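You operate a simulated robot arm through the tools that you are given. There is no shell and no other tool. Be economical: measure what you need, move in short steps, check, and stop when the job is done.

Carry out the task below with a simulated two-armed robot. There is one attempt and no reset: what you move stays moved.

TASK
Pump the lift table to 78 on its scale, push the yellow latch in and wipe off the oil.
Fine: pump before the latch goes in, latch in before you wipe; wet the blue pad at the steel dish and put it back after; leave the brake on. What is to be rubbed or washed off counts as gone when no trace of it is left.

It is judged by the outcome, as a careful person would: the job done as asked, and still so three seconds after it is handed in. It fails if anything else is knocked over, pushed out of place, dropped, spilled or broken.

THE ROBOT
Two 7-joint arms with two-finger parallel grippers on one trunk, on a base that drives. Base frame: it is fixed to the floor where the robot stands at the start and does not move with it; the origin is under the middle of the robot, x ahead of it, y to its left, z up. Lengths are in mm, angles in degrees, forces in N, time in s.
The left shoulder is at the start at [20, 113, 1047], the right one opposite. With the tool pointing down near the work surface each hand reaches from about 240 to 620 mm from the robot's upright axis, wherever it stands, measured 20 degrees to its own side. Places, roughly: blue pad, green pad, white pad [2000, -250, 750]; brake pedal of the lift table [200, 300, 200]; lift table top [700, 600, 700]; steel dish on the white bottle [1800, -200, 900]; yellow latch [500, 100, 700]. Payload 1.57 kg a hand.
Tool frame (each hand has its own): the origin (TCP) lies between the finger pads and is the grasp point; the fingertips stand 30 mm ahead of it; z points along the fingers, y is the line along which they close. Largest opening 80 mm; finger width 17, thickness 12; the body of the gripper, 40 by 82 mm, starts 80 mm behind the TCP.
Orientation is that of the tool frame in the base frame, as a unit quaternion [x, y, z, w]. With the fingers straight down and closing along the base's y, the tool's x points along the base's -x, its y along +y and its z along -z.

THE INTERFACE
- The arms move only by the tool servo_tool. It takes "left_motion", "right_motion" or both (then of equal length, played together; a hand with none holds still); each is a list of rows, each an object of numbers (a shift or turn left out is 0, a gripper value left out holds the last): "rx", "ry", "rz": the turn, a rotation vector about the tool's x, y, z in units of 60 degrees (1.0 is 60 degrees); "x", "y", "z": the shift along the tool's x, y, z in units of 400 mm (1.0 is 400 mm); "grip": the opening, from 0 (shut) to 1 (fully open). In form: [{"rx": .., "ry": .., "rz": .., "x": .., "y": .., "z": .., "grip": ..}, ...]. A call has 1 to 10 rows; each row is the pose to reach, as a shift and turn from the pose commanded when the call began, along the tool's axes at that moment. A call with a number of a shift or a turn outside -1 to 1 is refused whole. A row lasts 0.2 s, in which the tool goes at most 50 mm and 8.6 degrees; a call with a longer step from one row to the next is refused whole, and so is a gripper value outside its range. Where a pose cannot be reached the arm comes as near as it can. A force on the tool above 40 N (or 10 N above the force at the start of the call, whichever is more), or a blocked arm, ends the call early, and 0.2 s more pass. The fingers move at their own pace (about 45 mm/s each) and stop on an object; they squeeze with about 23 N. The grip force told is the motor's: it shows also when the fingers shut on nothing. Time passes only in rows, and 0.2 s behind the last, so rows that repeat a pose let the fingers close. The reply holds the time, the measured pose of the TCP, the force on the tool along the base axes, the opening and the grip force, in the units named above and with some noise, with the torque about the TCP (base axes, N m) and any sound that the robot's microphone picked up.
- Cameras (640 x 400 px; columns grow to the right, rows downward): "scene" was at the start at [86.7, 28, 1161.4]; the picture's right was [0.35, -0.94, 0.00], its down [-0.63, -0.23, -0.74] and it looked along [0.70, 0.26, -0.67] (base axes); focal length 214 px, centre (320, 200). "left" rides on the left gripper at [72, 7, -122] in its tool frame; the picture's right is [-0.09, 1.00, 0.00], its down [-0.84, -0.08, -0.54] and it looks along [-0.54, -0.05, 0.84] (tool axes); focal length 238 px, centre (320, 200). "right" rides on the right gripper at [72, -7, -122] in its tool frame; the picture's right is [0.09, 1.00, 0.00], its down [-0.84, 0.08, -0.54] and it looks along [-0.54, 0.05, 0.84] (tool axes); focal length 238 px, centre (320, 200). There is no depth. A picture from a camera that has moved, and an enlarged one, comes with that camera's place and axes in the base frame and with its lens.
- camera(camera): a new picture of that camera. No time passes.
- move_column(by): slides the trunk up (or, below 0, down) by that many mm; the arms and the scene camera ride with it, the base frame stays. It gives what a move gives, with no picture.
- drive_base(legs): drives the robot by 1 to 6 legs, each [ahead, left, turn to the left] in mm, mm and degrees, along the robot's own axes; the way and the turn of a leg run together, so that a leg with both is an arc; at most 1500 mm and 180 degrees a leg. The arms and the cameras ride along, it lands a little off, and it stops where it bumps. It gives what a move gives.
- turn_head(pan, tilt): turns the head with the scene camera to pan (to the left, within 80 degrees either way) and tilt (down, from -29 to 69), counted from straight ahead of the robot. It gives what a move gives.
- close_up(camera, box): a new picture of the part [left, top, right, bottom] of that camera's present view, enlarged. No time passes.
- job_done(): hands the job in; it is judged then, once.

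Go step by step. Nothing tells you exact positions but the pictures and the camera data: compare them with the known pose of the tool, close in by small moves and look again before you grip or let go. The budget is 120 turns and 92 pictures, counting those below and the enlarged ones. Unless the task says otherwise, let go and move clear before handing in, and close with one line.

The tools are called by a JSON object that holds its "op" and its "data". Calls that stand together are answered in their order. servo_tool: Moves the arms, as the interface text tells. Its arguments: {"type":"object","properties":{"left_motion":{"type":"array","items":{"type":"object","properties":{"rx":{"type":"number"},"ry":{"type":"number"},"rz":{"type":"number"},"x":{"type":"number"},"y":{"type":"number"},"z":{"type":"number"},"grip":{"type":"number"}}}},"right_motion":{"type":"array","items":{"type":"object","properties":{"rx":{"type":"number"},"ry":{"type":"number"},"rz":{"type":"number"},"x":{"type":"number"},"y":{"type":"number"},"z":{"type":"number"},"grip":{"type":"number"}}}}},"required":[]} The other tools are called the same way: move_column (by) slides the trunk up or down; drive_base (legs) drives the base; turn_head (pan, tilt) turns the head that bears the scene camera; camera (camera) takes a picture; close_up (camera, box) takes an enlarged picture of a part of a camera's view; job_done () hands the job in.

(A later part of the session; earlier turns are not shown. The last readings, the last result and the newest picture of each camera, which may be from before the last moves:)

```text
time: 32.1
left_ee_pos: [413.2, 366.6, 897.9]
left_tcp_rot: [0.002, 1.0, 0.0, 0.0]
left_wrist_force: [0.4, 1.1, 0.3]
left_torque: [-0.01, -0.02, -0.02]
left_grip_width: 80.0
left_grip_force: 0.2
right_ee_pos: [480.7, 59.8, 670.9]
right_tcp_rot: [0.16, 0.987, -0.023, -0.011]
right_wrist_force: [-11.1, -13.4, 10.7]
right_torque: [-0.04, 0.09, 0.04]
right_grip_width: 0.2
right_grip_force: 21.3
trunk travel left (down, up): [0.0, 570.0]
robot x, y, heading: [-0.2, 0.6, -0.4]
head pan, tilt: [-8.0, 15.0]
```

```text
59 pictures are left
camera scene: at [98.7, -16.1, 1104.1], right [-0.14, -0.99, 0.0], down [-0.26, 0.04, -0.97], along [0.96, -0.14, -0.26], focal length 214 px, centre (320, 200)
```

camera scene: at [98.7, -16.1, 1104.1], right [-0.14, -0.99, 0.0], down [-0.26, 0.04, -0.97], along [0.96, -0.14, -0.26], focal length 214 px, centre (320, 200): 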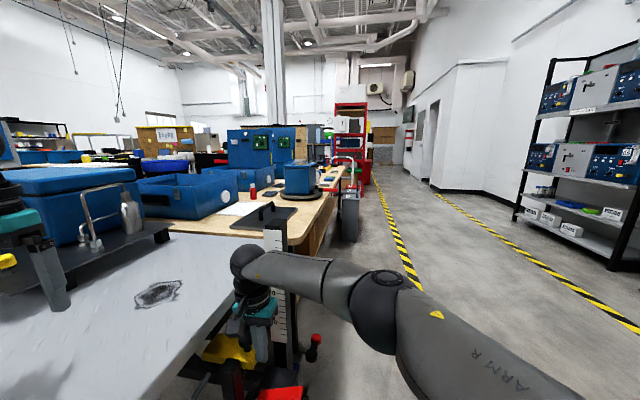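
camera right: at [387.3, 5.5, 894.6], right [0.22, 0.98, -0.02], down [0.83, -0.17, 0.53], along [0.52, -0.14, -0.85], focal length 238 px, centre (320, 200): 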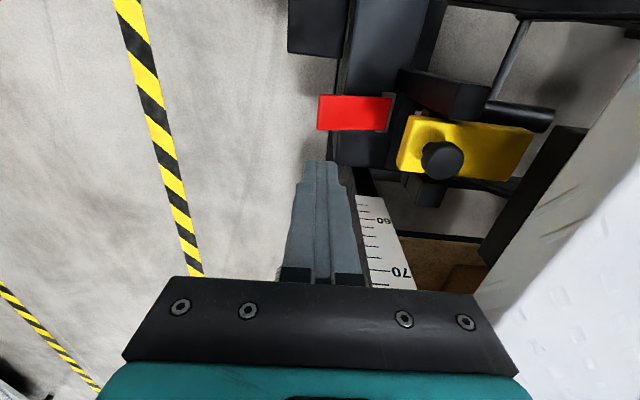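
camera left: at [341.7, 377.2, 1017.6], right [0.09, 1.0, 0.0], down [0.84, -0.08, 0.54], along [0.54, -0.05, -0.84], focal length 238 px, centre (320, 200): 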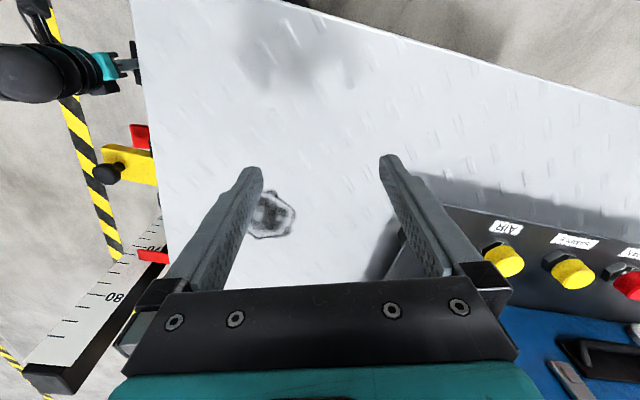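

{"op": "servo_tool", "data": {"right_motion": [{"y": -0.06}, {"y": -0.15}, {"y": -0.25}, {"y": -0.25, "z": -0.11, "rx": -0.047, "ry": -0.014, "rz": -0.015}, {"y": -0.25, "z": -0.22, "rx": -0.047, "ry": -0.014, "rz": -0.015}, {"y": -0.25, "z": -0.32, "x": 0.05, "rx": -0.047, "ry": -0.014, "rz": -0.015}, {"y": -0.26, "z": -0.4, "x": 0.12, "rx": -0.047, "ry": -0.014, "rz": -0.015}, {"y": -0.28, "z": -0.45, "x": 0.2, "rx": -0.047, "ry": -0.014, "rz": -0.015}, {"y": -0.3, "z": -0.5, "x": 0.3, "rx": -0.047, "ry": -0.014, "rz": -0.015}]}}

{"op": "close_up", "data": {"camera": "scene", "box": [200, 140, 400, 265]}}

```text
time: 34.1
left_ee_pos: [413.6, 367.5, 896.5]
left_tcp_rot: [0.002, 1.0, 0.0, 0.0]
left_wrist_force: [-0.7, -0.1, 0.9]
left_torque: [-0.01, 0.0, 0.02]
left_grip_width: 79.7
left_grip_force: 0.1
right_ee_pos: [336.1, -4.9, 876.9]
right_tcp_rot: [0.153, 0.988, 0.0, 0.001]
right_wrist_force: [-0.5, -0.3, 0.1]
right_torque: [0.02, 0.03, -0.01]
right_grip_width: 0.2
right_grip_force: 21.5
trunk travel left (down, up): [0.0, 570.0]
robot x, y, heading: [0.0, -1.8, 0.0]
head pan, tilt: [-8.0, 15.0]
```

```text
3.20 times, centred on (300, 202) of scene
camera zoom: at [99.9, -15.1, 1104.0], right [-0.14, -0.99, 0.0], down [-0.26, 0.04, -0.97], along [0.96, -0.14, -0.26], focal length 686 px, centre (384, 192)
```

zoom: 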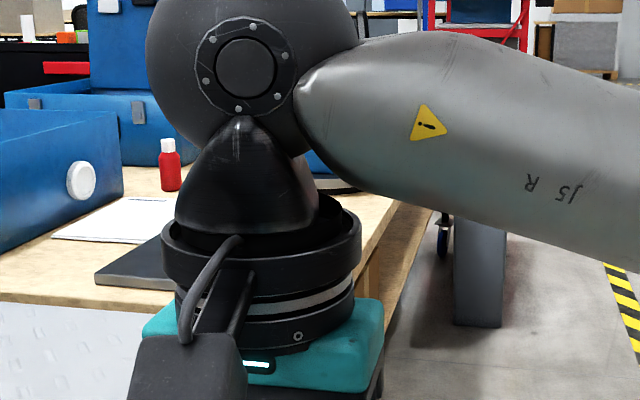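

The hand is clear. I raise the trunk and drive out to the right, then forward along the bench toward the pads.

{"op": "move_column", "data": {"by": 200}}

{"op": "drive_base", "data": {"legs": [[0, -650, 0], [1000, -100, 0]]}}

{"op": "turn_head", "data": {"pan": 20, "tilt": 25}}

{"op": "camera", "data": {"camera": "scene"}}

```text
time: 36.3
left_ee_pos: [414.6, 367.9, 1096.2]
left_tcp_rot: [0.002, 1.0, 0.0, 0.0]
left_wrist_force: [0.8, -0.2, 0.2]
left_torque: [-0.02, 0.0, 0.01]
left_grip_width: 80.1
left_grip_force: 0.1
right_ee_pos: [336.7, -4.4, 1077.0]
right_tcp_rot: [0.153, 0.988, 0.002, 0.0]
right_wrist_force: [0.5, 0.1, 0.3]
right_torque: [0.0, -0.01, -0.02]
right_grip_width: 0.1
right_grip_force: 21.2
trunk travel left (down, up): [-200.0, 370.0]
robot x, y, heading: [2.6, -0.4, -0.4]
head pan, tilt: [-8.0, 15.0]
```

```text
time: 44.6
left_ee_pos: [1378.7, -385.6, 1096.3]
left_tcp_rot: [-0.001, 1.0, 0.0, 0.0]
left_wrist_force: [-0.2, -0.1, -0.3]
left_torque: [-0.02, 0.02, -0.01]
left_grip_width: 80.0
left_grip_force: 0.1
right_ee_pos: [1304.1, -759.1, 1077.2]
right_tcp_rot: [0.15, 0.989, 0.002, 0.0]
right_wrist_force: [-0.4, 0.2, -0.6]
right_torque: [-0.03, 0.01, -0.02]
right_grip_width: 0.1
right_grip_force: 21.5
trunk travel left (down, up): [-200.0, 370.0]
robot x, y, heading: [964.0, -757.3, -0.1]
head pan, tilt: [-8.0, 15.0]
```

```text
time: 45.5
left_ee_pos: [1377.6, -386.5, 1096.3]
left_tcp_rot: [-0.001, 1.0, -0.001, -0.001]
left_wrist_force: [0.6, -0.3, -0.1]
left_torque: [0.03, -0.02, -0.01]
left_grip_width: 80.0
left_grip_force: 0.1
right_ee_pos: [1304.2, -758.2, 1076.4]
right_tcp_rot: [0.15, 0.989, 0.002, 0.0]
right_wrist_force: [-0.6, -0.5, -0.2]
right_torque: [0.0, 0.0, 0.0]
right_grip_width: 0.0
right_grip_force: 21.4
trunk travel left (down, up): [-200.0, 370.0]
robot x, y, heading: [963.1, -759.3, 0.5]
head pan, tilt: [20.0, 25.0]
```

```text
57 pictures are left
camera scene: at [1060.2, -725.9, 1287.8], right [0.34, -0.94, 0.0], down [-0.4, -0.15, -0.91], along [0.85, 0.31, -0.42], focal length 214 px, centre (320, 200)
```

scene: 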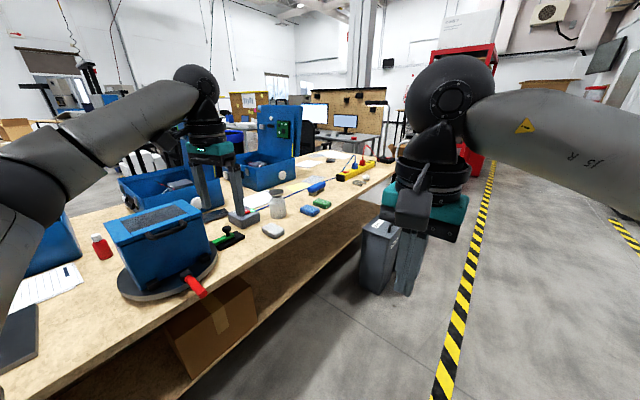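

I see white, green and blue pads on the bench and the bottle with dish behind them. I zoom in.

{"op": "close_up", "data": {"camera": "scene", "box": [200, 150, 400, 270]}}

```text
3.20 times, centred on (300, 210) of scene
camera zoom: at [1060.2, -725.9, 1287.8], right [0.34, -0.94, 0.0], down [-0.4, -0.15, -0.91], along [0.85, 0.31, -0.42], focal length 686 px, centre (384, 168)
```

zoom: 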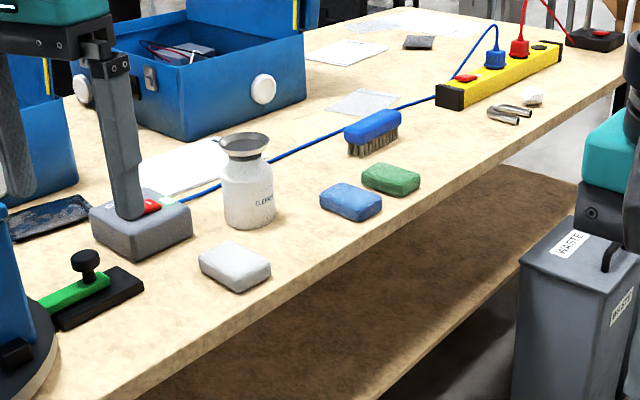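

Blue pad is at about [1998, -323, 745] and the bottle with its dish at about [1908, -182, 877]; the bench edge runs at about -22.5°. I drive to stand facing the bench there.

{"op": "drive_base", "data": {"legs": [[735, 85, 0], [0, 0, 67]]}}

{"op": "turn_head", "data": {"pan": -10, "tilt": 45}}

{"op": "camera", "data": {"camera": "scene"}}

```text
time: 52.5
left_ee_pos: [1532.4, -147.2, 1097.0]
left_tcp_rot: [-0.542, 0.84, 0.0, 0.0]
left_wrist_force: [-0.6, -0.1, -0.7]
left_torque: [-0.02, -0.01, -0.01]
left_grip_width: 79.9
left_grip_force: 0.0
right_ee_pos: [1839.4, -369.9, 1077.2]
right_tcp_rot: [-0.409, 0.913, 0.002, 0.0]
right_wrist_force: [0.3, -0.7, 0.8]
right_torque: [-0.03, 0.06, 0.01]
right_grip_width: 0.1
right_grip_force: 21.0
trunk travel left (down, up): [-200.0, 370.0]
robot x, y, heading: [1700.2, -675.8, 65.8]
head pan, tilt: [20.0, 25.0]
```

```text
time: 53.4
left_ee_pos: [1532.9, -146.3, 1097.5]
left_tcp_rot: [-0.543, 0.84, 0.0, 0.0]
left_wrist_force: [0.1, 0.5, 0.2]
left_torque: [0.0, 0.02, -0.01]
left_grip_width: 80.0
left_grip_force: 0.0
right_ee_pos: [1841.8, -367.5, 1076.5]
right_tcp_rot: [-0.409, 0.912, 0.001, -0.001]
right_wrist_force: [-1.1, -0.3, 0.2]
right_torque: [0.0, -0.01, -0.02]
right_grip_width: 0.0
right_grip_force: 21.5
trunk travel left (down, up): [-200.0, 370.0]
robot x, y, heading: [1699.9, -674.7, 65.9]
head pan, tilt: [-10.0, 45.0]
```

```text
55 pictures are left
camera scene: at [1747.7, -600.9, 1257.2], right [0.83, -0.56, 0.0], down [-0.4, -0.58, -0.71], along [0.4, 0.58, -0.71], focal length 214 px, centre (320, 200)
```

scene: 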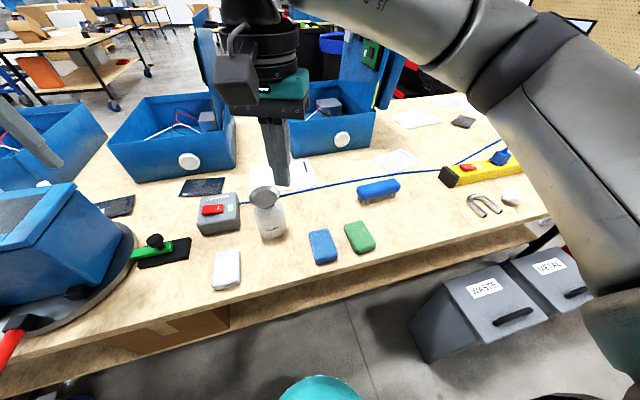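

{"op": "camera", "data": {"camera": "right"}}

{"op": "close_up", "data": {"camera": "scene", "box": [200, 170, 400, 295]}}

```text
54 pictures are left
camera right: at [1797.7, -427.5, 1199.3], right [-0.81, 0.59, 0.0], down [0.5, 0.68, 0.54], along [0.32, 0.44, -0.84], focal length 238 px, centre (320, 200)
```

right: 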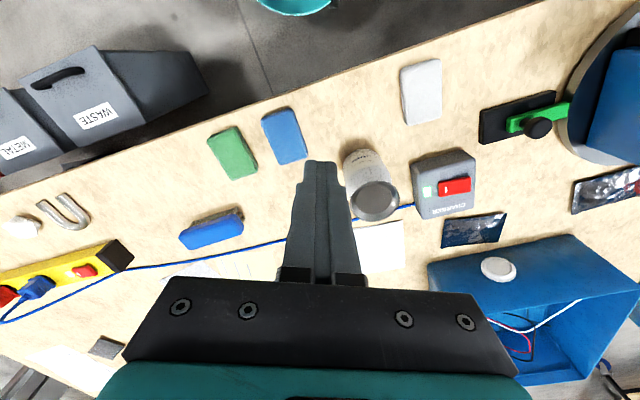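

```text
3.20 times, centred on (300, 232) of scene
camera zoom: at [1747.7, -600.9, 1257.2], right [0.83, -0.56, 0.0], down [-0.4, -0.58, -0.71], along [0.4, 0.58, -0.71], focal length 686 px, centre (384, 96)
```

zoom: 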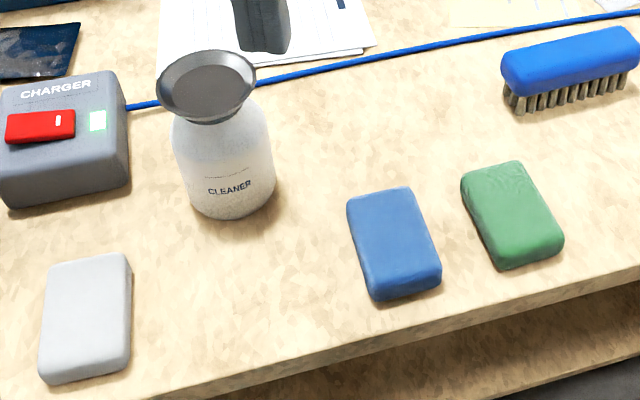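

The pad top is near [1927, -353, 785], short side 54 mm along the bench edge. I move the right hand above it, turned to straddle the short side, opened.

{"op": "servo_tool", "data": {"right_motion": [{"x": -0.05, "y": -0.04, "rz": -0.12, "grip": 1}, {"x": -0.1, "y": -0.08, "rz": -0.24}, {"x": -0.15, "y": -0.12, "rz": -0.365}, {"x": -0.1715, "y": -0.1355, "rz": -0.365, "z": 0.1}, {"x": -0.1715, "y": -0.1355, "rz": -0.365, "z": 0.22}, {"x": -0.1715, "y": -0.1355, "rz": -0.365, "z": 0.34}, {"x": -0.1715, "y": -0.1355, "rz": -0.365, "z": 0.45}]}}

{"op": "camera", "data": {"camera": "right"}}

{"op": "close_up", "data": {"camera": "scene", "box": [200, 150, 440, 300]}}

```text
time: 55.0
left_ee_pos: [1532.6, -146.7, 1096.9]
left_tcp_rot: [-0.542, 0.84, 0.0, 0.0]
left_wrist_force: [0.4, -0.3, 0.2]
left_torque: [0.01, -0.03, -0.02]
left_grip_width: 80.0
left_grip_force: 0.1
right_ee_pos: [1926.7, -353.4, 894.6]
right_tcp_rot: [-0.576, 0.818, 0.002, 0.0]
right_wrist_force: [0.0, 0.3, 0.0]
right_torque: [0.02, -0.01, -0.01]
right_grip_width: 80.3
right_grip_force: 0.0
trunk travel left (down, up): [-200.0, 370.0]
robot x, y, heading: [1698.6, -677.7, 65.8]
head pan, tilt: [-10.0, 45.0]
```

```text
52 pictures are left
camera right: at [1908.8, -424.4, 1016.8], right [-0.97, 0.25, 0.0], down [0.21, 0.81, 0.54], along [0.13, 0.53, -0.84], focal length 238 px, centre (320, 200)
```

right: 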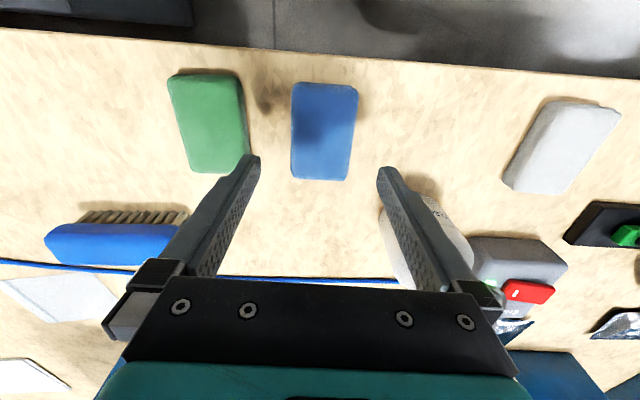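

```text
2.67 times, centred on (320, 225) of scene
camera zoom: at [1747.9, -600.9, 1257.2], right [0.83, -0.56, 0.0], down [-0.4, -0.58, -0.71], along [0.4, 0.58, -0.71], focal length 572 px, centre (320, 133)
```

zoom: 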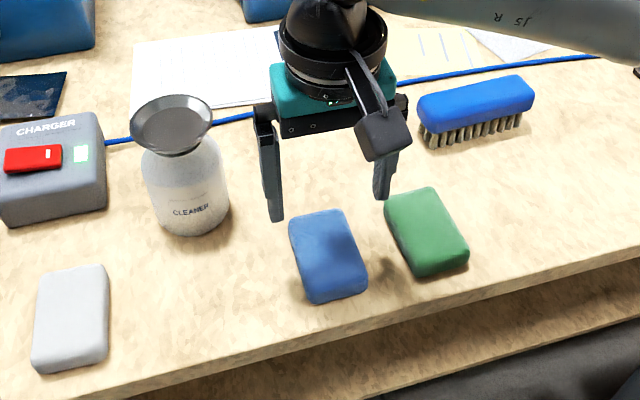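

Aligned within a few mm; I shift 5 mm and lower close to the pad.

{"op": "servo_tool", "data": {"right_motion": [{"y": 0.013, "z": 0.08}, {"y": 0.013, "z": 0.15}, {"y": 0.013, "z": 0.21}]}}

{"op": "camera", "data": {"camera": "right"}}

{"op": "close_up", "data": {"camera": "scene", "box": [260, 170, 400, 280]}}

```text
time: 55.8
left_ee_pos: [1532.8, -145.7, 1096.8]
left_tcp_rot: [-0.543, 0.84, 0.001, 0.0]
left_wrist_force: [0.5, 0.2, 0.4]
left_torque: [0.0, -0.01, 0.0]
left_grip_width: 80.1
left_grip_force: 0.1
right_ee_pos: [1920.4, -351.7, 812.1]
right_tcp_rot: [-0.575, 0.818, 0.002, -0.001]
right_wrist_force: [-0.5, -0.3, 0.0]
right_torque: [-0.01, 0.04, -0.05]
right_grip_width: 80.0
right_grip_force: 0.1
trunk travel left (down, up): [-200.0, 370.0]
robot x, y, heading: [1698.5, -675.6, 65.8]
head pan, tilt: [-10.0, 45.0]
```

```text
50 pictures are left
camera right: at [1902.0, -422.0, 934.1], right [-0.97, 0.25, 0.0], down [0.21, 0.81, 0.54], along [0.13, 0.53, -0.84], focal length 238 px, centre (320, 200)
```

right: 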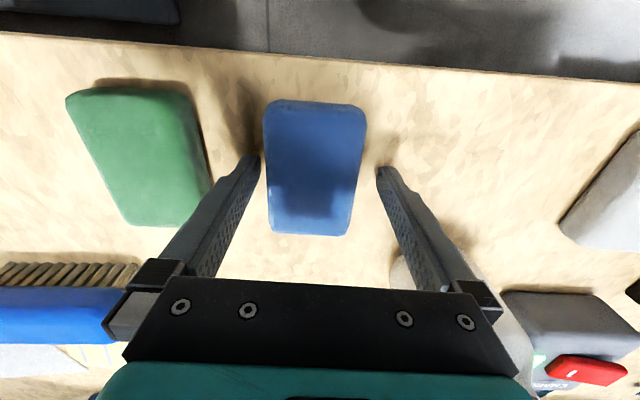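

```text
3.64 times, centred on (330, 225) of scene
camera zoom: at [1747.8, -600.9, 1257.2], right [0.83, -0.56, 0.0], down [-0.4, -0.58, -0.71], along [0.4, 0.58, -0.71], focal length 780 px, centre (284, 109)
```

zoom: 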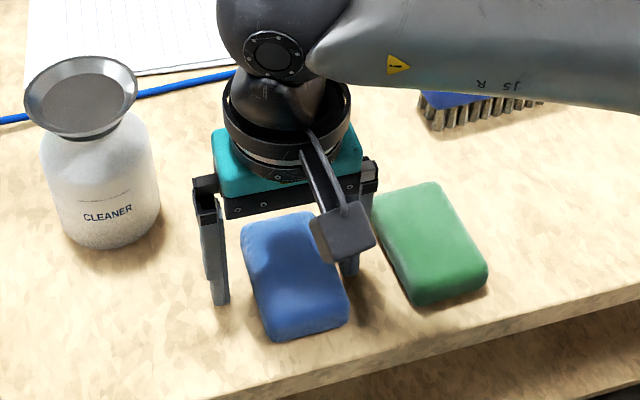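

The pad lies well between the fingers. I lower 15 mm more and close.

{"op": "servo_tool", "data": {"right_motion": [{"z": 0.02}, {"z": 0.04}, {"z": 0.04, "grip": 0}, {"z": 0.04, "grip": 0}, {"z": 0.04, "grip": 0}, {"z": 0.04, "grip": 0}]}}

{"op": "camera", "data": {"camera": "right"}}

{"op": "close_up", "data": {"camera": "scene", "box": [260, 170, 400, 280]}}

```text
time: 56.3
left_ee_pos: [1532.7, -148.1, 1097.1]
left_tcp_rot: [-0.542, 0.841, 0.0, 0.0]
left_wrist_force: [-0.3, 0.9, 0.0]
left_torque: [-0.01, 0.0, -0.02]
left_grip_width: 80.0
left_grip_force: 0.1
right_ee_pos: [1919.7, -352.7, 810.0]
right_tcp_rot: [-0.575, 0.818, 0.002, 0.001]
right_wrist_force: [-1.6, -10.8, 16.7]
right_torque: [-0.68, -0.61, -0.48]
right_grip_width: 79.8
right_grip_force: 0.1
trunk travel left (down, up): [-200.0, 370.0]
robot x, y, heading: [1696.1, -675.1, 65.6]
head pan, tilt: [-10.0, 45.0]
stopped in row 2 (right hand): the force on the tool passed its limit at 48 N (the readings are from after the stop); the commanded pose is now the measured one
```

```text
48 pictures are left
camera right: at [1901.9, -422.3, 932.1], right [-0.97, 0.25, 0.0], down [0.21, 0.81, 0.55], along [0.13, 0.53, -0.84], focal length 238 px, centre (320, 200)
```

right: 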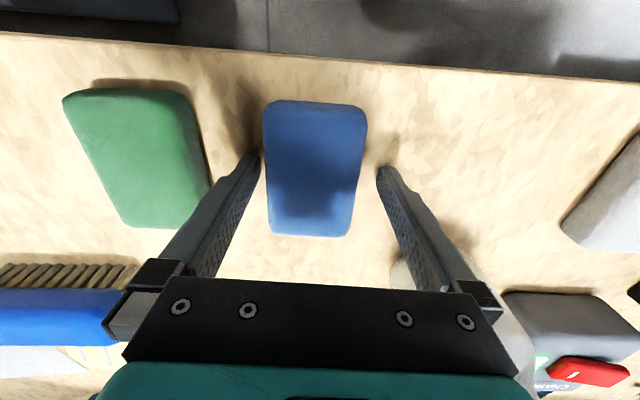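

```text
3.64 times, centred on (330, 225) of scene
camera zoom: at [1747.2, -602.4, 1257.4], right [0.83, -0.56, 0.0], down [-0.4, -0.58, -0.71], along [0.4, 0.58, -0.71], focal length 780 px, centre (284, 109)
```

zoom: 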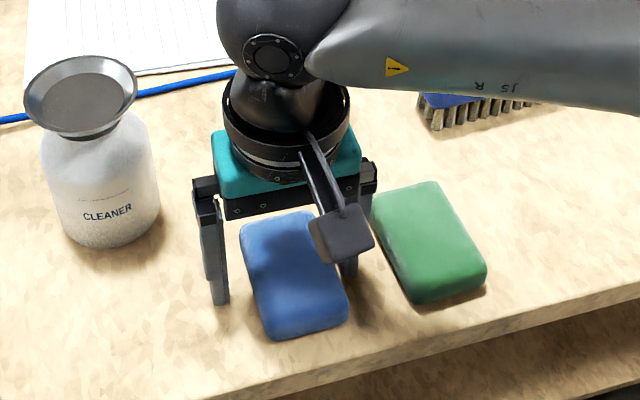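

The fingertips touched the bench, so its top is at z≈780 and the pad top about 810. I rise 12 mm, centre 15 mm toward the robot and close.

{"op": "servo_tool", "data": {"right_motion": [{"z": -0.03}, {"z": -0.03, "x": 0.02}, {"z": -0.03, "x": 0.0375}, {"z": -0.03, "x": 0.0375, "grip": 0}, {"z": -0.03, "x": 0.0375, "grip": 0}, {"z": -0.03, "x": 0.0375, "grip": 0}, {"z": -0.03, "x": 0.0375, "grip": 0}]}}

{"op": "camera", "data": {"camera": "right"}}

```text
time: 57.9
left_ee_pos: [1532.9, -147.2, 1095.5]
left_tcp_rot: [-0.542, 0.84, 0.0, 0.0]
left_wrist_force: [-0.1, 0.8, 0.3]
left_torque: [0.04, -0.02, 0.01]
left_grip_width: 79.9
left_grip_force: 0.0
right_ee_pos: [1916.7, -364.9, 820.5]
right_tcp_rot: [-0.575, 0.818, 0.003, 0.002]
right_wrist_force: [0.3, 0.0, -0.2]
right_torque: [-0.02, 0.01, -0.01]
right_grip_width: 56.9
right_grip_force: 23.5
trunk travel left (down, up): [-200.0, 370.0]
robot x, y, heading: [1698.2, -674.5, 65.4]
head pan, tilt: [-10.0, 45.0]
```

```text
46 pictures are left
camera right: at [1897.4, -435.4, 941.5], right [-0.97, 0.25, 0.0], down [0.21, 0.81, 0.55], along [0.13, 0.53, -0.84], focal length 238 px, centre (320, 200)
```

right: 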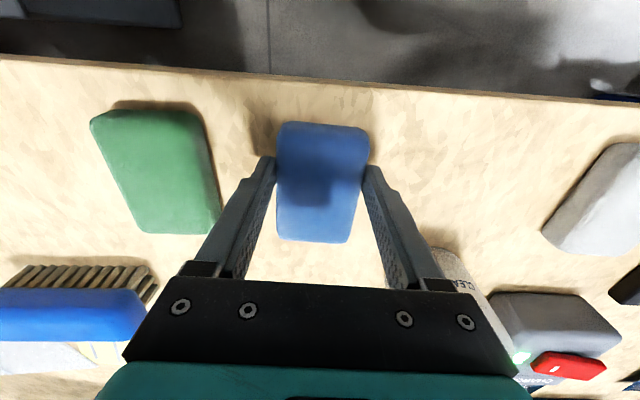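

The pad is gripped (57 mm). I lift it and move it above the dish.

{"op": "servo_tool", "data": {"right_motion": [{"z": -0.1}, {"z": -0.2}, {"z": -0.3}, {"z": -0.4}, {"z": -0.4, "x": -0.06, "y": 0.07}, {"z": -0.4, "x": -0.12, "y": 0.14}, {"z": -0.4, "x": -0.18, "y": 0.21}, {"z": -0.4, "x": -0.256, "y": 0.286}]}}

{"op": "close_up", "data": {"camera": "scene", "box": [200, 130, 360, 250]}}

{"op": "camera", "data": {"camera": "right"}}

```text
time: 59.7
left_ee_pos: [1533.5, -146.9, 1095.0]
left_tcp_rot: [-0.543, 0.84, 0.0, 0.0]
left_wrist_force: [0.7, 0.5, -0.2]
left_torque: [-0.04, -0.07, -0.01]
left_grip_width: 80.2
left_grip_force: 0.1
right_ee_pos: [1841.3, -231.9, 984.2]
right_tcp_rot: [-0.576, 0.817, 0.003, 0.002]
right_wrist_force: [0.5, 0.2, -1.0]
right_torque: [-0.01, -0.01, 0.03]
right_grip_width: 57.1
right_grip_force: 23.2
trunk travel left (down, up): [-200.0, 370.0]
robot x, y, heading: [1701.5, -674.8, 65.5]
head pan, tilt: [-10.0, 45.0]
```

```text
3.33 times, centred on (280, 190) of scene
camera zoom: at [1747.2, -600.7, 1257.2], right [0.83, -0.56, 0.0], down [-0.4, -0.58, -0.71], along [0.4, 0.58, -0.71], focal length 715 px, centre (453, 233)
```

zoom: 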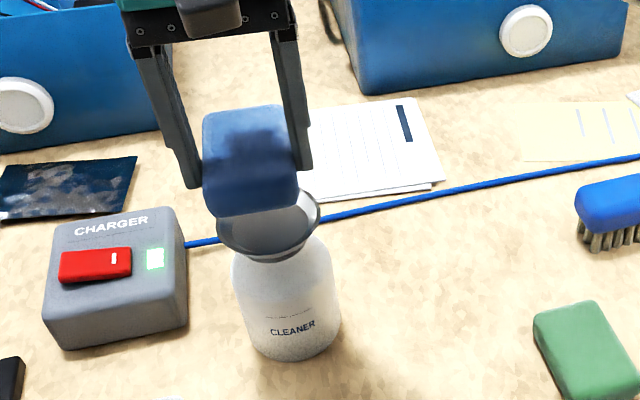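

```text
44 pictures are left
camera right: at [1822.7, -302.3, 1105.2], right [-0.97, 0.25, 0.0], down [0.21, 0.81, 0.55], along [0.13, 0.53, -0.84], focal length 238 px, centre (320, 200)
```

right: 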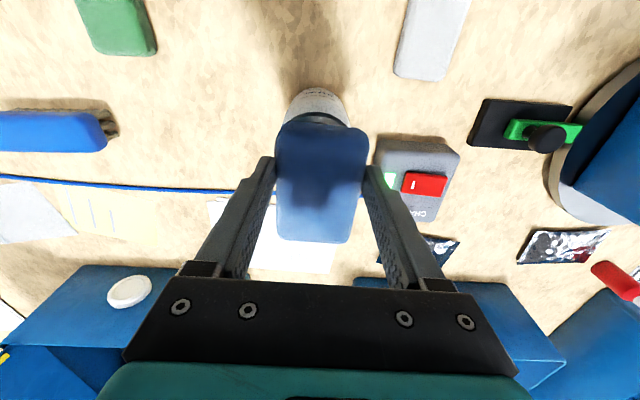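

The dish centre seems at about [1846, -211, 890]. I shift 21 mm and lower the pad onto it slowly.

{"op": "servo_tool", "data": {"right_motion": [{"x": -0.03, "y": 0.003}, {"x": -0.054, "y": 0.006}, {"x": -0.054, "y": 0.006, "z": 0.06}, {"x": -0.054, "y": 0.006, "z": 0.1}]}}

{"op": "close_up", "data": {"camera": "scene", "box": [200, 130, 360, 250]}}

{"op": "camera", "data": {"camera": "right"}}

```text
time: 60.7
left_ee_pos: [1533.4, -147.9, 1096.2]
left_tcp_rot: [-0.542, 0.841, 0.0, 0.0]
left_wrist_force: [0.2, -0.5, 0.0]
left_torque: [0.04, -0.01, 0.02]
left_grip_width: 80.2
left_grip_force: 0.0
right_ee_pos: [1847.6, -209.3, 940.4]
right_tcp_rot: [-0.575, 0.818, 0.003, 0.003]
right_wrist_force: [0.6, 0.4, 1.8]
right_torque: [-0.01, -0.04, -0.04]
right_grip_width: 56.9
right_grip_force: 23.1
trunk travel left (down, up): [-200.0, 370.0]
robot x, y, heading: [1698.4, -679.2, 65.7]
head pan, tilt: [-10.0, 45.0]
```

```text
3.33 times, centred on (280, 190) of scene
camera zoom: at [1747.7, -601.2, 1257.2], right [0.83, -0.56, 0.0], down [-0.4, -0.58, -0.71], along [0.4, 0.58, -0.71], focal length 715 px, centre (453, 233)
```

zoom: 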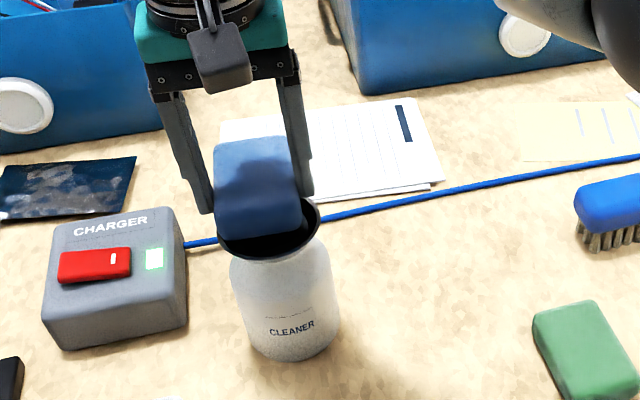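

```text
42 pictures are left
camera right: at [1829.0, -280.0, 1062.3], right [-0.97, 0.25, 0.0], down [0.21, 0.81, 0.55], along [0.13, 0.53, -0.84], focal length 238 px, centre (320, 200)
```

right: 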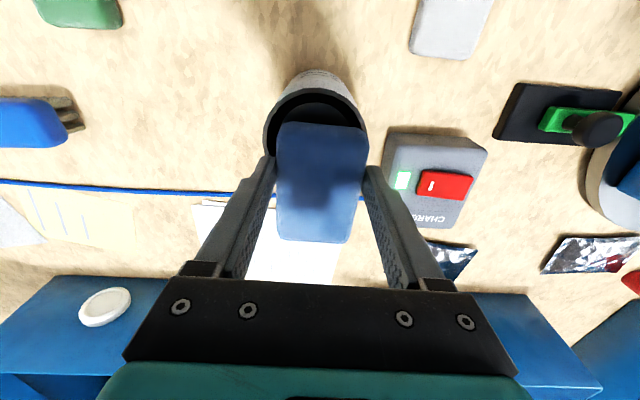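

Only a few mm off; I correct and press down gently on the dish.

{"op": "servo_tool", "data": {"right_motion": [{"x": 0.018}, {"x": 0.018, "z": 0.03}, {"x": 0.018, "z": 0.045}, {"x": 0.018, "z": 0.06}, {"x": 0.018, "z": 0.075}, {"x": 0.018, "z": 0.09}]}}

{"op": "close_up", "data": {"camera": "scene", "box": [200, 130, 360, 250]}}

```text
time: 62.0
left_ee_pos: [1533.8, -148.2, 1097.2]
left_tcp_rot: [-0.542, 0.84, 0.0, 0.0]
left_wrist_force: [-0.4, 0.3, -0.1]
left_torque: [-0.04, 0.01, -0.01]
left_grip_width: 80.1
left_grip_force: 0.2
right_ee_pos: [1843.9, -211.9, 926.3]
right_tcp_rot: [-0.575, 0.818, 0.014, 0.009]
right_wrist_force: [-0.2, -9.3, 24.0]
right_torque: [-0.72, -0.61, -0.3]
right_grip_width: 56.6
right_grip_force: 22.6
trunk travel left (down, up): [-200.0, 370.0]
robot x, y, heading: [1699.7, -676.1, 65.5]
head pan, tilt: [-10.0, 45.0]
stopped in row 6 (right hand): the force on the tool passed its limit at 162 N (the readings are from after the stop); the commanded pose is now the measured one
```

```text
3.33 times, centred on (280, 190) of scene
camera zoom: at [1747.4, -602.9, 1256.9], right [0.83, -0.56, 0.0], down [-0.4, -0.58, -0.71], along [0.4, 0.58, -0.71], focal length 715 px, centre (453, 233)
```

zoom: 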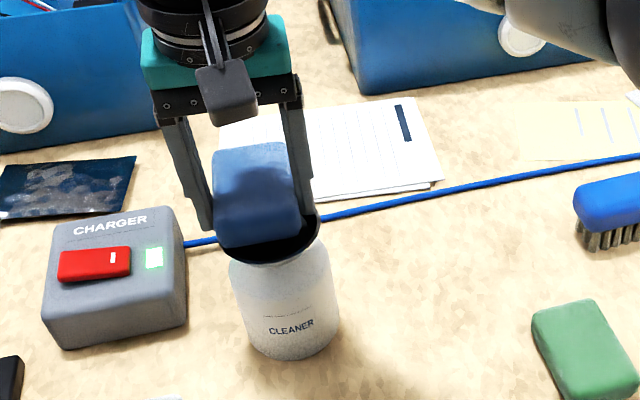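

The pad met a hard end in the dish. I lift and see whether the pad looks wet.

{"op": "servo_tool", "data": {"right_motion": [{"z": -0.03}, {"z": -0.08}, {"z": -0.15}]}}

{"op": "close_up", "data": {"camera": "scene", "box": [200, 130, 360, 250]}}

{"op": "camera", "data": {"camera": "right"}}

```text
time: 62.8
left_ee_pos: [1533.6, -148.4, 1097.3]
left_tcp_rot: [-0.542, 0.841, 0.001, 0.0]
left_wrist_force: [-0.1, 0.4, -0.9]
left_torque: [-0.01, 0.0, 0.02]
left_grip_width: 80.0
left_grip_force: 0.2
right_ee_pos: [1846.2, -213.8, 983.2]
right_tcp_rot: [-0.575, 0.818, 0.011, 0.008]
right_wrist_force: [-0.2, -0.2, 0.5]
right_torque: [0.03, -0.02, -0.01]
right_grip_width: 56.8
right_grip_force: 22.8
trunk travel left (down, up): [-200.0, 370.0]
robot x, y, heading: [1700.3, -676.6, 65.7]
head pan, tilt: [-10.0, 45.0]
```

```text
3.33 times, centred on (280, 190) of scene
camera zoom: at [1747.7, -601.4, 1257.1], right [0.83, -0.56, 0.0], down [-0.4, -0.58, -0.71], along [0.4, 0.58, -0.71], focal length 715 px, centre (453, 233)
```

zoom: 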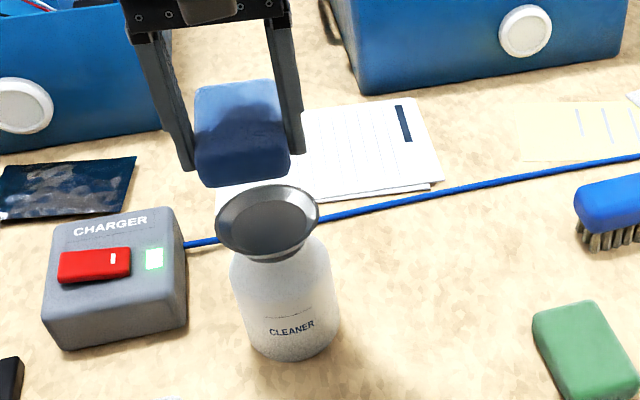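

```text
39 pictures are left
camera right: at [1827.4, -286.9, 1103.0], right [-0.97, 0.25, 0.01], down [0.21, 0.8, 0.56], along [0.14, 0.55, -0.83], focal length 238 px, centre (320, 200)
```

right: 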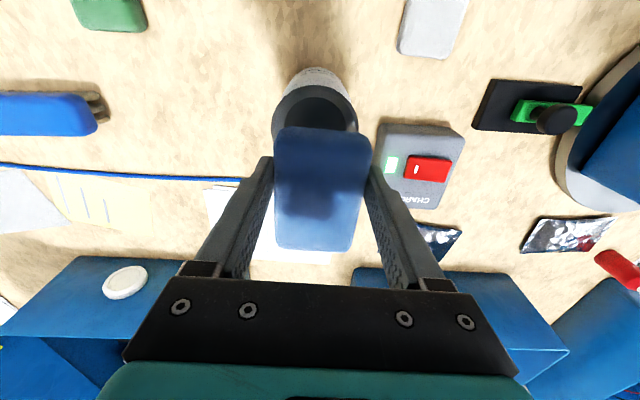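

The bottle stands. To be sure the pad is wet I press once more, in finer steps, and watch the dish move.

{"op": "servo_tool", "data": {"right_motion": [{"z": 0.08}, {"z": 0.12}, {"z": 0.13}, {"z": 0.135}, {"z": 0.14}, {"z": 0.144}]}}

{"op": "close_up", "data": {"camera": "scene", "box": [240, 170, 300, 220]}}

```text
time: 64.2
left_ee_pos: [1532.8, -146.4, 1097.3]
left_tcp_rot: [-0.542, 0.841, 0.0, 0.0]
left_wrist_force: [-0.5, 0.0, -0.1]
left_torque: [-0.01, -0.04, -0.02]
left_grip_width: 80.0
left_grip_force: 0.0
right_ee_pos: [1844.5, -210.5, 928.1]
right_tcp_rot: [-0.576, 0.818, 0.013, 0.009]
right_wrist_force: [-1.1, 0.7, 8.9]
right_torque: [-0.2, -0.26, 0.07]
right_grip_width: 56.7
right_grip_force: 23.2
trunk travel left (down, up): [-200.0, 370.0]
robot x, y, heading: [1701.8, -674.9, 65.5]
head pan, tilt: [-10.0, 45.0]
```

```text
8.00 times, centred on (270, 195) of scene
camera zoom: at [1747.5, -601.8, 1257.3], right [0.83, -0.56, 0.0], down [-0.4, -0.58, -0.71], along [0.4, 0.58, -0.71], focal length 1716 px, centre (720, 240)
```

zoom: 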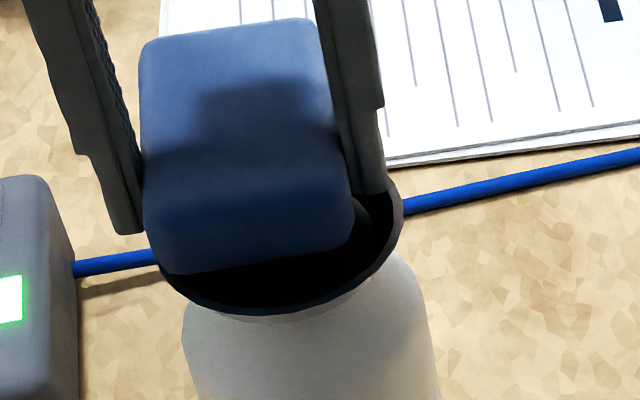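

The dish is pushed down onto the bottle with the pad in it. I dwell briefly, lift and check the pad colour.

{"op": "servo_tool", "data": {"right_motion": [{"z": 0.0}, {"z": 0.003}, {"z": 0.003}, {"z": -0.03}, {"z": -0.1}, {"z": -0.18}, {"z": -0.25}]}}

{"op": "close_up", "data": {"camera": "scene", "box": [210, 120, 320, 210]}}

```text
time: 65.8
left_ee_pos: [1532.8, -146.4, 1097.1]
left_tcp_rot: [-0.541, 0.841, 0.0, 0.001]
left_wrist_force: [0.0, 0.1, -0.5]
left_torque: [-0.02, -0.01, -0.01]
left_grip_width: 80.2
left_grip_force: 0.1
right_ee_pos: [1846.8, -213.7, 1025.7]
right_tcp_rot: [-0.575, 0.818, 0.011, 0.009]
right_wrist_force: [0.4, -0.2, -0.2]
right_torque: [0.0, -0.01, 0.01]
right_grip_width: 56.4
right_grip_force: 22.9
trunk travel left (down, up): [-200.0, 370.0]
robot x, y, heading: [1698.8, -674.2, 65.6]
head pan, tilt: [-10.0, 45.0]
```

```text
4.44 times, centred on (265, 165) of scene
camera zoom: at [1747.7, -601.3, 1257.2], right [0.83, -0.56, 0.0], down [-0.4, -0.58, -0.71], along [0.4, 0.58, -0.71], focal length 953 px, centre (564, 356)
```

zoom: 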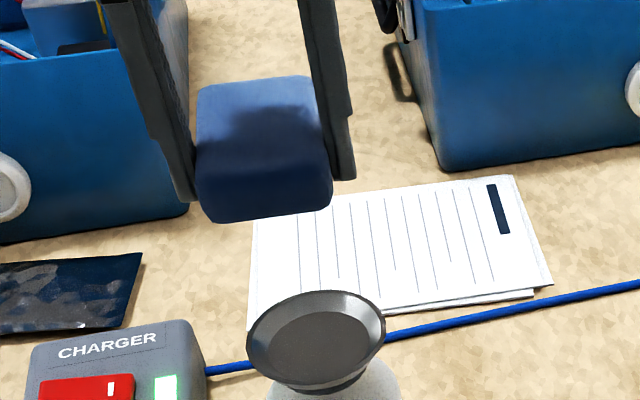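

The pad has turned visibly darker, so it is wet. I pull the hand in, turn away from the bench and drive back to the start area.

{"op": "servo_tool", "data": {"right_motion": [{"x": 0.07, "z": -0.06}, {"x": 0.17, "z": -0.1}, {"x": 0.28, "z": -0.1}]}}

{"op": "drive_base", "data": {"legs": [[0, 0, -65.6], [-740, -85, 0], [-960, 100, 0]]}}

```text
time: 66.6
left_ee_pos: [1534.2, -147.4, 1096.4]
left_tcp_rot: [-0.541, 0.841, 0.0, 0.001]
left_wrist_force: [-0.6, 0.0, -0.2]
left_torque: [0.01, 0.02, 0.02]
left_grip_width: 80.3
left_grip_force: 0.1
right_ee_pos: [1807.3, -319.1, 1060.1]
right_tcp_rot: [-0.574, 0.819, 0.012, 0.008]
right_wrist_force: [-0.2, 0.1, 0.4]
right_torque: [0.03, 0.01, 0.02]
right_grip_width: 56.7
right_grip_force: 22.9
trunk travel left (down, up): [-200.0, 370.0]
robot x, y, heading: [1698.5, -679.2, 65.8]
head pan, tilt: [-10.0, 45.0]
```

```text
time: 78.1
left_ee_pos: [441.2, -280.8, 1095.9]
left_tcp_rot: [0.012, 1.0, 0.0, 0.0]
left_wrist_force: [0.2, -0.8, -0.1]
left_torque: [0.02, -0.03, 0.0]
left_grip_width: 80.1
left_grip_force: 0.1
right_ee_pos: [390.7, -599.8, 1061.2]
right_tcp_rot: [-0.029, 0.999, 0.006, 0.013]
right_wrist_force: [0.7, -0.2, 0.6]
right_torque: [0.01, -0.01, -0.01]
right_grip_width: 56.8
right_grip_force: 22.4
trunk travel left (down, up): [-200.0, 370.0]
robot x, y, heading: [16.9, -636.5, -1.4]
head pan, tilt: [-10.0, 45.0]
```

{"op": "drive_base", "data": {"legs": [[15, 690, 0], [0, 0, 44]]}}

{"op": "turn_head", "data": {"pan": -18, "tilt": 42}}

{"op": "camera", "data": {"camera": "scene"}}

```text
time: 83.9
left_ee_pos: [107.9, 601.9, 1095.8]
left_tcp_rot: [-0.36, 0.933, 0.0, 0.001]
left_wrist_force: [-0.3, -0.3, 0.2]
left_torque: [0.0, -0.01, -0.02]
left_grip_width: 80.3
left_grip_force: 0.1
right_ee_pos: [290.6, 334.9, 1061.5]
right_tcp_rot: [-0.397, 0.918, 0.011, 0.009]
right_wrist_force: [-0.4, 0.1, -0.5]
right_torque: [-0.03, 0.0, 0.0]
right_grip_width: 57.0
right_grip_force: 22.8
trunk travel left (down, up): [-200.0, 370.0]
robot x, y, heading: [49.9, 49.1, 42.0]
head pan, tilt: [-10.0, 45.0]
```

```text
time: 84.6
left_ee_pos: [108.3, 601.5, 1096.0]
left_tcp_rot: [-0.36, 0.933, 0.0, 0.0]
left_wrist_force: [-0.3, 0.5, -0.7]
left_torque: [0.0, 0.01, 0.03]
left_grip_width: 80.0
left_grip_force: 0.0
right_ee_pos: [290.7, 334.2, 1060.6]
right_tcp_rot: [-0.397, 0.918, 0.009, 0.01]
right_wrist_force: [-0.9, 0.1, -0.4]
right_torque: [0.01, 0.0, -0.01]
right_grip_width: 56.8
right_grip_force: 22.5
trunk travel left (down, up): [-200.0, 370.0]
robot x, y, heading: [49.6, 46.6, 42.0]
head pan, tilt: [-18.0, 42.0]
```

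```text
36 pictures are left
camera scene: at [132.1, 89.4, 1261.5], right [0.41, -0.91, 0.0], down [-0.61, -0.27, -0.74], along [0.68, 0.31, -0.67], focal length 214 px, centre (320, 200)
```

scene: 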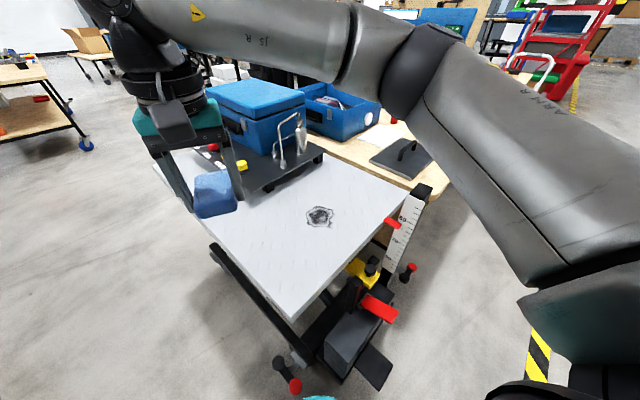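

The latch is in and the pointer still high. I zoom on stain and scale.

{"op": "close_up", "data": {"camera": "scene", "box": [280, 180, 440, 280]}}

```text
4.00 times, centred on (360, 230) of scene
camera zoom: at [132.1, 89.4, 1261.5], right [0.41, -0.91, 0.0], down [-0.61, -0.27, -0.74], along [0.68, 0.31, -0.67], focal length 858 px, centre (160, 80)
```

zoom: 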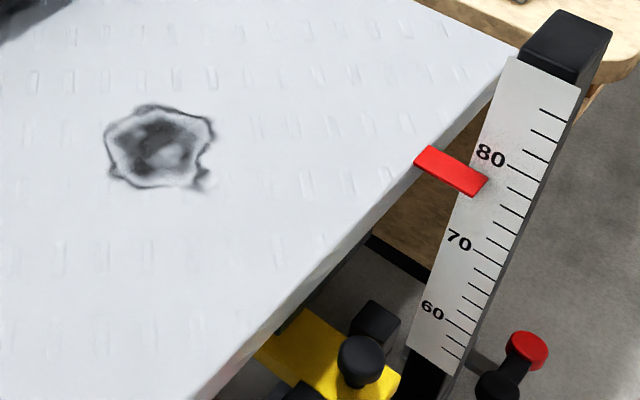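

Stain centre is about [552, 277], around 95 mm across. I lower the trunk 100 mm and bring the pad above the stain.

{"op": "move_column", "data": {"by": -100}}

{"op": "servo_tool", "data": {"right_motion": [{"x": -0.05, "y": -0.08, "rx": 0.0124, "ry": 0.024}, {"x": -0.1, "y": -0.16, "rx": 0.0124, "ry": 0.024}, {"x": -0.15, "y": -0.25, "rx": 0.0124, "ry": 0.024}, {"x": -0.2, "y": -0.34, "rx": 0.0124, "ry": 0.024}, {"x": -0.25, "y": -0.42, "rx": 0.0124, "ry": 0.024}, {"x": -0.3, "y": -0.5, "rx": 0.0124, "ry": 0.024}, {"x": -0.343, "y": -0.573, "rx": 0.0124, "ry": 0.024}, {"x": -0.343, "y": -0.573, "z": 0.1, "rx": 0.0124, "ry": 0.024}, {"x": -0.343, "y": -0.573, "z": 0.2, "rx": 0.0124, "ry": 0.024}]}}

{"op": "camera", "data": {"camera": "right"}}

{"op": "camera", "data": {"camera": "scene"}}

```text
time: 85.9
left_ee_pos: [109.5, 600.7, 996.0]
left_tcp_rot: [-0.36, 0.933, 0.001, -0.001]
left_wrist_force: [0.1, -0.3, 0.4]
left_torque: [0.01, -0.01, -0.02]
left_grip_width: 80.0
left_grip_force: 0.2
right_ee_pos: [291.6, 334.2, 960.1]
right_tcp_rot: [-0.397, 0.918, 0.01, 0.01]
right_wrist_force: [0.6, -0.1, 1.1]
right_torque: [0.04, 0.01, -0.02]
right_grip_width: 57.0
right_grip_force: 22.8
trunk travel left (down, up): [-100.0, 470.0]
robot x, y, heading: [47.7, 53.4, 42.1]
head pan, tilt: [-18.0, 42.0]
```

```text
time: 87.9
left_ee_pos: [108.3, 601.1, 996.4]
left_tcp_rot: [-0.36, 0.933, 0.0, 0.0]
left_wrist_force: [0.2, -0.3, 0.2]
left_torque: [0.01, 0.01, -0.01]
left_grip_width: 79.9
left_grip_force: 0.0
right_ee_pos: [552.5, 280.4, 880.4]
right_tcp_rot: [-0.398, 0.917, -0.002, 0.001]
right_wrist_force: [0.2, 0.9, -0.7]
right_torque: [0.0, -0.01, -0.02]
right_grip_width: 56.7
right_grip_force: 23.3
trunk travel left (down, up): [-100.0, 470.0]
robot x, y, heading: [46.7, 45.3, 42.3]
head pan, tilt: [-18.0, 42.0]
```

```text
34 pictures are left
camera right: at [507.6, 223.6, 1002.5], right [-0.79, 0.61, 0.0], down [0.51, 0.66, 0.54], along [0.34, 0.43, -0.84], focal length 238 px, centre (320, 200)
```

right: 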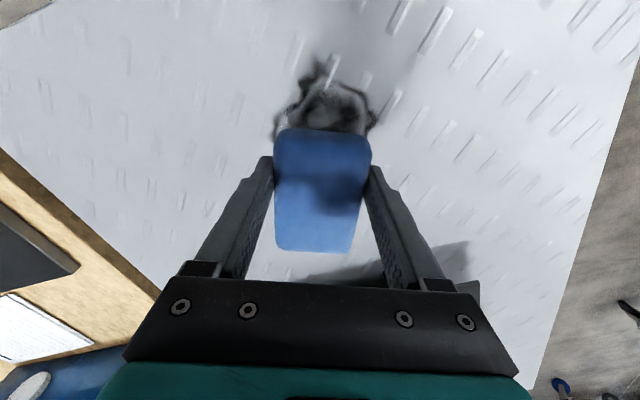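

```text
33 pictures are left
camera scene: at [132.3, 89.4, 1161.5], right [0.41, -0.91, 0.0], down [-0.61, -0.27, -0.74], along [0.68, 0.3, -0.67], focal length 214 px, centre (320, 200)
```

scene: 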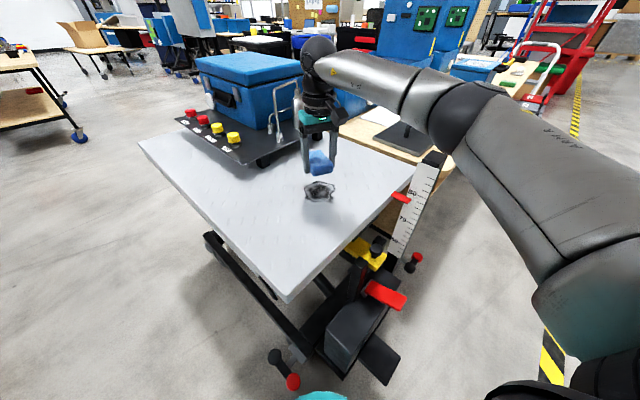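

The pad hovers just beyond the stain, which spans about ±50 mm around it. I lower to contact with fine steps.

{"op": "servo_tool", "data": {"right_motion": [{"z": 0.08}, {"z": 0.12}, {"z": 0.13}, {"z": 0.137}, {"z": 0.144}, {"z": 0.15}]}}

```text
time: 89.3
left_ee_pos: [107.8, 600.3, 995.2]
left_tcp_rot: [-0.36, 0.933, 0.0, 0.0]
left_wrist_force: [1.1, 0.0, 0.3]
left_torque: [-0.01, 0.01, 0.01]
left_grip_width: 80.1
left_grip_force: 0.1
right_ee_pos: [552.6, 279.7, 822.2]
right_tcp_rot: [-0.398, 0.918, -0.002, 0.002]
right_wrist_force: [-0.7, -0.4, -0.1]
right_torque: [0.0, -0.01, -0.01]
right_grip_width: 56.9
right_grip_force: 23.0
trunk travel left (down, up): [-100.0, 470.0]
robot x, y, heading: [52.9, 47.4, 42.0]
head pan, tilt: [-18.0, 42.0]
```

{"op": "servo_tool", "data": {"right_motion": [{"z": 0.005}, {"z": 0.01}, {"z": 0.015}, {"z": 0.018}]}}

```text
time: 90.3
left_ee_pos: [108.3, 601.1, 997.3]
left_tcp_rot: [-0.36, 0.933, 0.001, 0.0]
left_wrist_force: [-0.1, 0.1, -0.4]
left_torque: [-0.01, 0.0, 0.0]
left_grip_width: 80.0
left_grip_force: 0.1
right_ee_pos: [551.9, 281.4, 815.3]
right_tcp_rot: [-0.398, 0.917, 0.0, 0.003]
right_wrist_force: [0.3, -0.7, 9.6]
right_torque: [0.44, -0.32, -0.02]
right_grip_width: 57.0
right_grip_force: 23.1
trunk travel left (down, up): [-100.0, 470.0]
robot x, y, heading: [50.7, 45.7, 42.1]
head pan, tilt: [-18.0, 42.0]
```

Contact at about 10 N, but the torque says only the pad's far end bears. I tilt the hand a few degrees to lay the pad flat.

{"op": "servo_tool", "data": {"right_motion": [{"z": -0.005, "ry": -0.03}, {"z": -0.003, "ry": -0.06}, {"z": 0.002, "ry": -0.06}]}}

{"op": "close_up", "data": {"camera": "scene", "box": [280, 130, 370, 220]}}

```text
time: 91.1
left_ee_pos: [106.8, 600.5, 997.1]
left_tcp_rot: [-0.359, 0.933, 0.0, 0.001]
left_wrist_force: [-0.8, -0.9, 0.7]
left_torque: [-0.02, -0.03, -0.03]
left_grip_width: 80.0
left_grip_force: 0.0
right_ee_pos: [552.6, 278.8, 816.4]
right_tcp_rot: [-0.397, 0.917, 0.013, 0.031]
right_wrist_force: [-4.7, -5.6, 17.9]
right_torque: [-0.3, 0.55, 0.1]
right_grip_width: 56.9
right_grip_force: 23.2
trunk travel left (down, up): [-100.0, 470.0]
robot x, y, heading: [48.5, 48.4, 42.1]
head pan, tilt: [-18.0, 42.0]
```

```text
4.44 times, centred on (325, 175) of scene
camera zoom: at [130.5, 88.2, 1161.8], right [0.41, -0.91, 0.0], down [-0.61, -0.27, -0.74], along [0.68, 0.31, -0.67], focal length 953 px, centre (298, 311)
```

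zoom: 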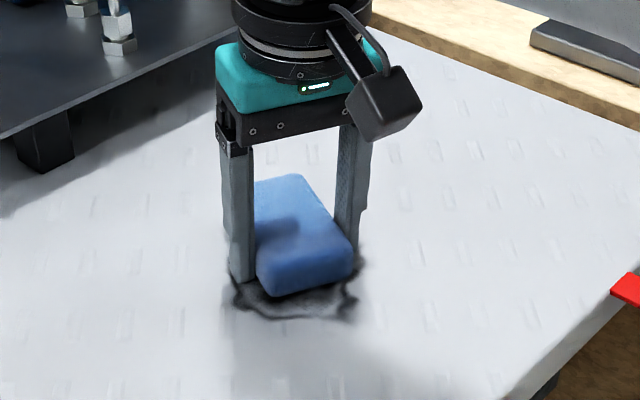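

The pad now lies nearly flat and bears about 18 N. I wipe across the near part of the stain.

{"op": "servo_tool", "data": {"right_motion": [{"x": 0.04, "y": 0.05, "z": -0.003, "ry": 0.01}, {"x": 0.045, "y": 0.12, "z": -0.003, "ry": 0.01}, {"x": 0.045, "y": 0.18, "z": -0.003, "ry": 0.01}, {"x": 0.045, "y": 0.08, "z": -0.003, "ry": 0.01}, {"x": 0.045, "y": -0.03, "z": -0.003, "ry": 0.01}, {"x": 0.045, "y": -0.12, "z": -0.003, "ry": 0.01}, {"x": 0.045, "y": -0.18, "z": -0.003, "ry": 0.01}, {"x": 0.045, "y": -0.08, "z": -0.003, "ry": 0.01}, {"x": 0.045, "y": 0.03, "z": -0.003, "ry": 0.01}, {"x": 0.045, "y": 0.14, "z": -0.003, "ry": 0.01}]}}

{"op": "close_up", "data": {"camera": "scene", "box": [280, 130, 370, 220]}}

```text
time: 91.5
left_ee_pos: [107.8, 600.6, 996.5]
left_tcp_rot: [-0.36, 0.933, 0.0, -0.001]
left_wrist_force: [0.0, -0.2, -0.4]
left_torque: [-0.02, -0.02, 0.0]
left_grip_width: 80.0
left_grip_force: 0.1
right_ee_pos: [528.9, 283.0, 817.1]
right_tcp_rot: [-0.396, 0.918, 0.011, 0.028]
right_wrist_force: [-1.2, 0.1, 2.7]
right_torque: [0.02, 0.1, -0.02]
right_grip_width: 56.9
right_grip_force: 23.5
trunk travel left (down, up): [-100.0, 470.0]
robot x, y, heading: [47.8, 49.2, 42.1]
head pan, tilt: [-18.0, 42.0]
stopped in row 2 (right hand): the force on the tool passed its limit at 44 N (the readings are from after the stop); the commanded pose is now the measured one
```

```text
4.44 times, centred on (325, 175) of scene
camera zoom: at [132.2, 89.4, 1161.3], right [0.41, -0.91, 0.0], down [-0.61, -0.27, -0.74], along [0.68, 0.3, -0.67], focal length 953 px, centre (298, 311)
```

zoom: 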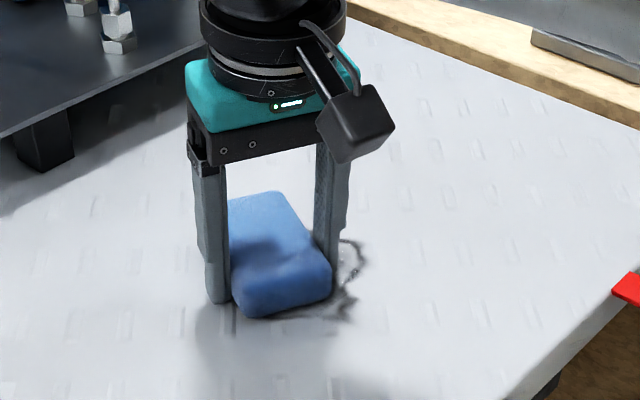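

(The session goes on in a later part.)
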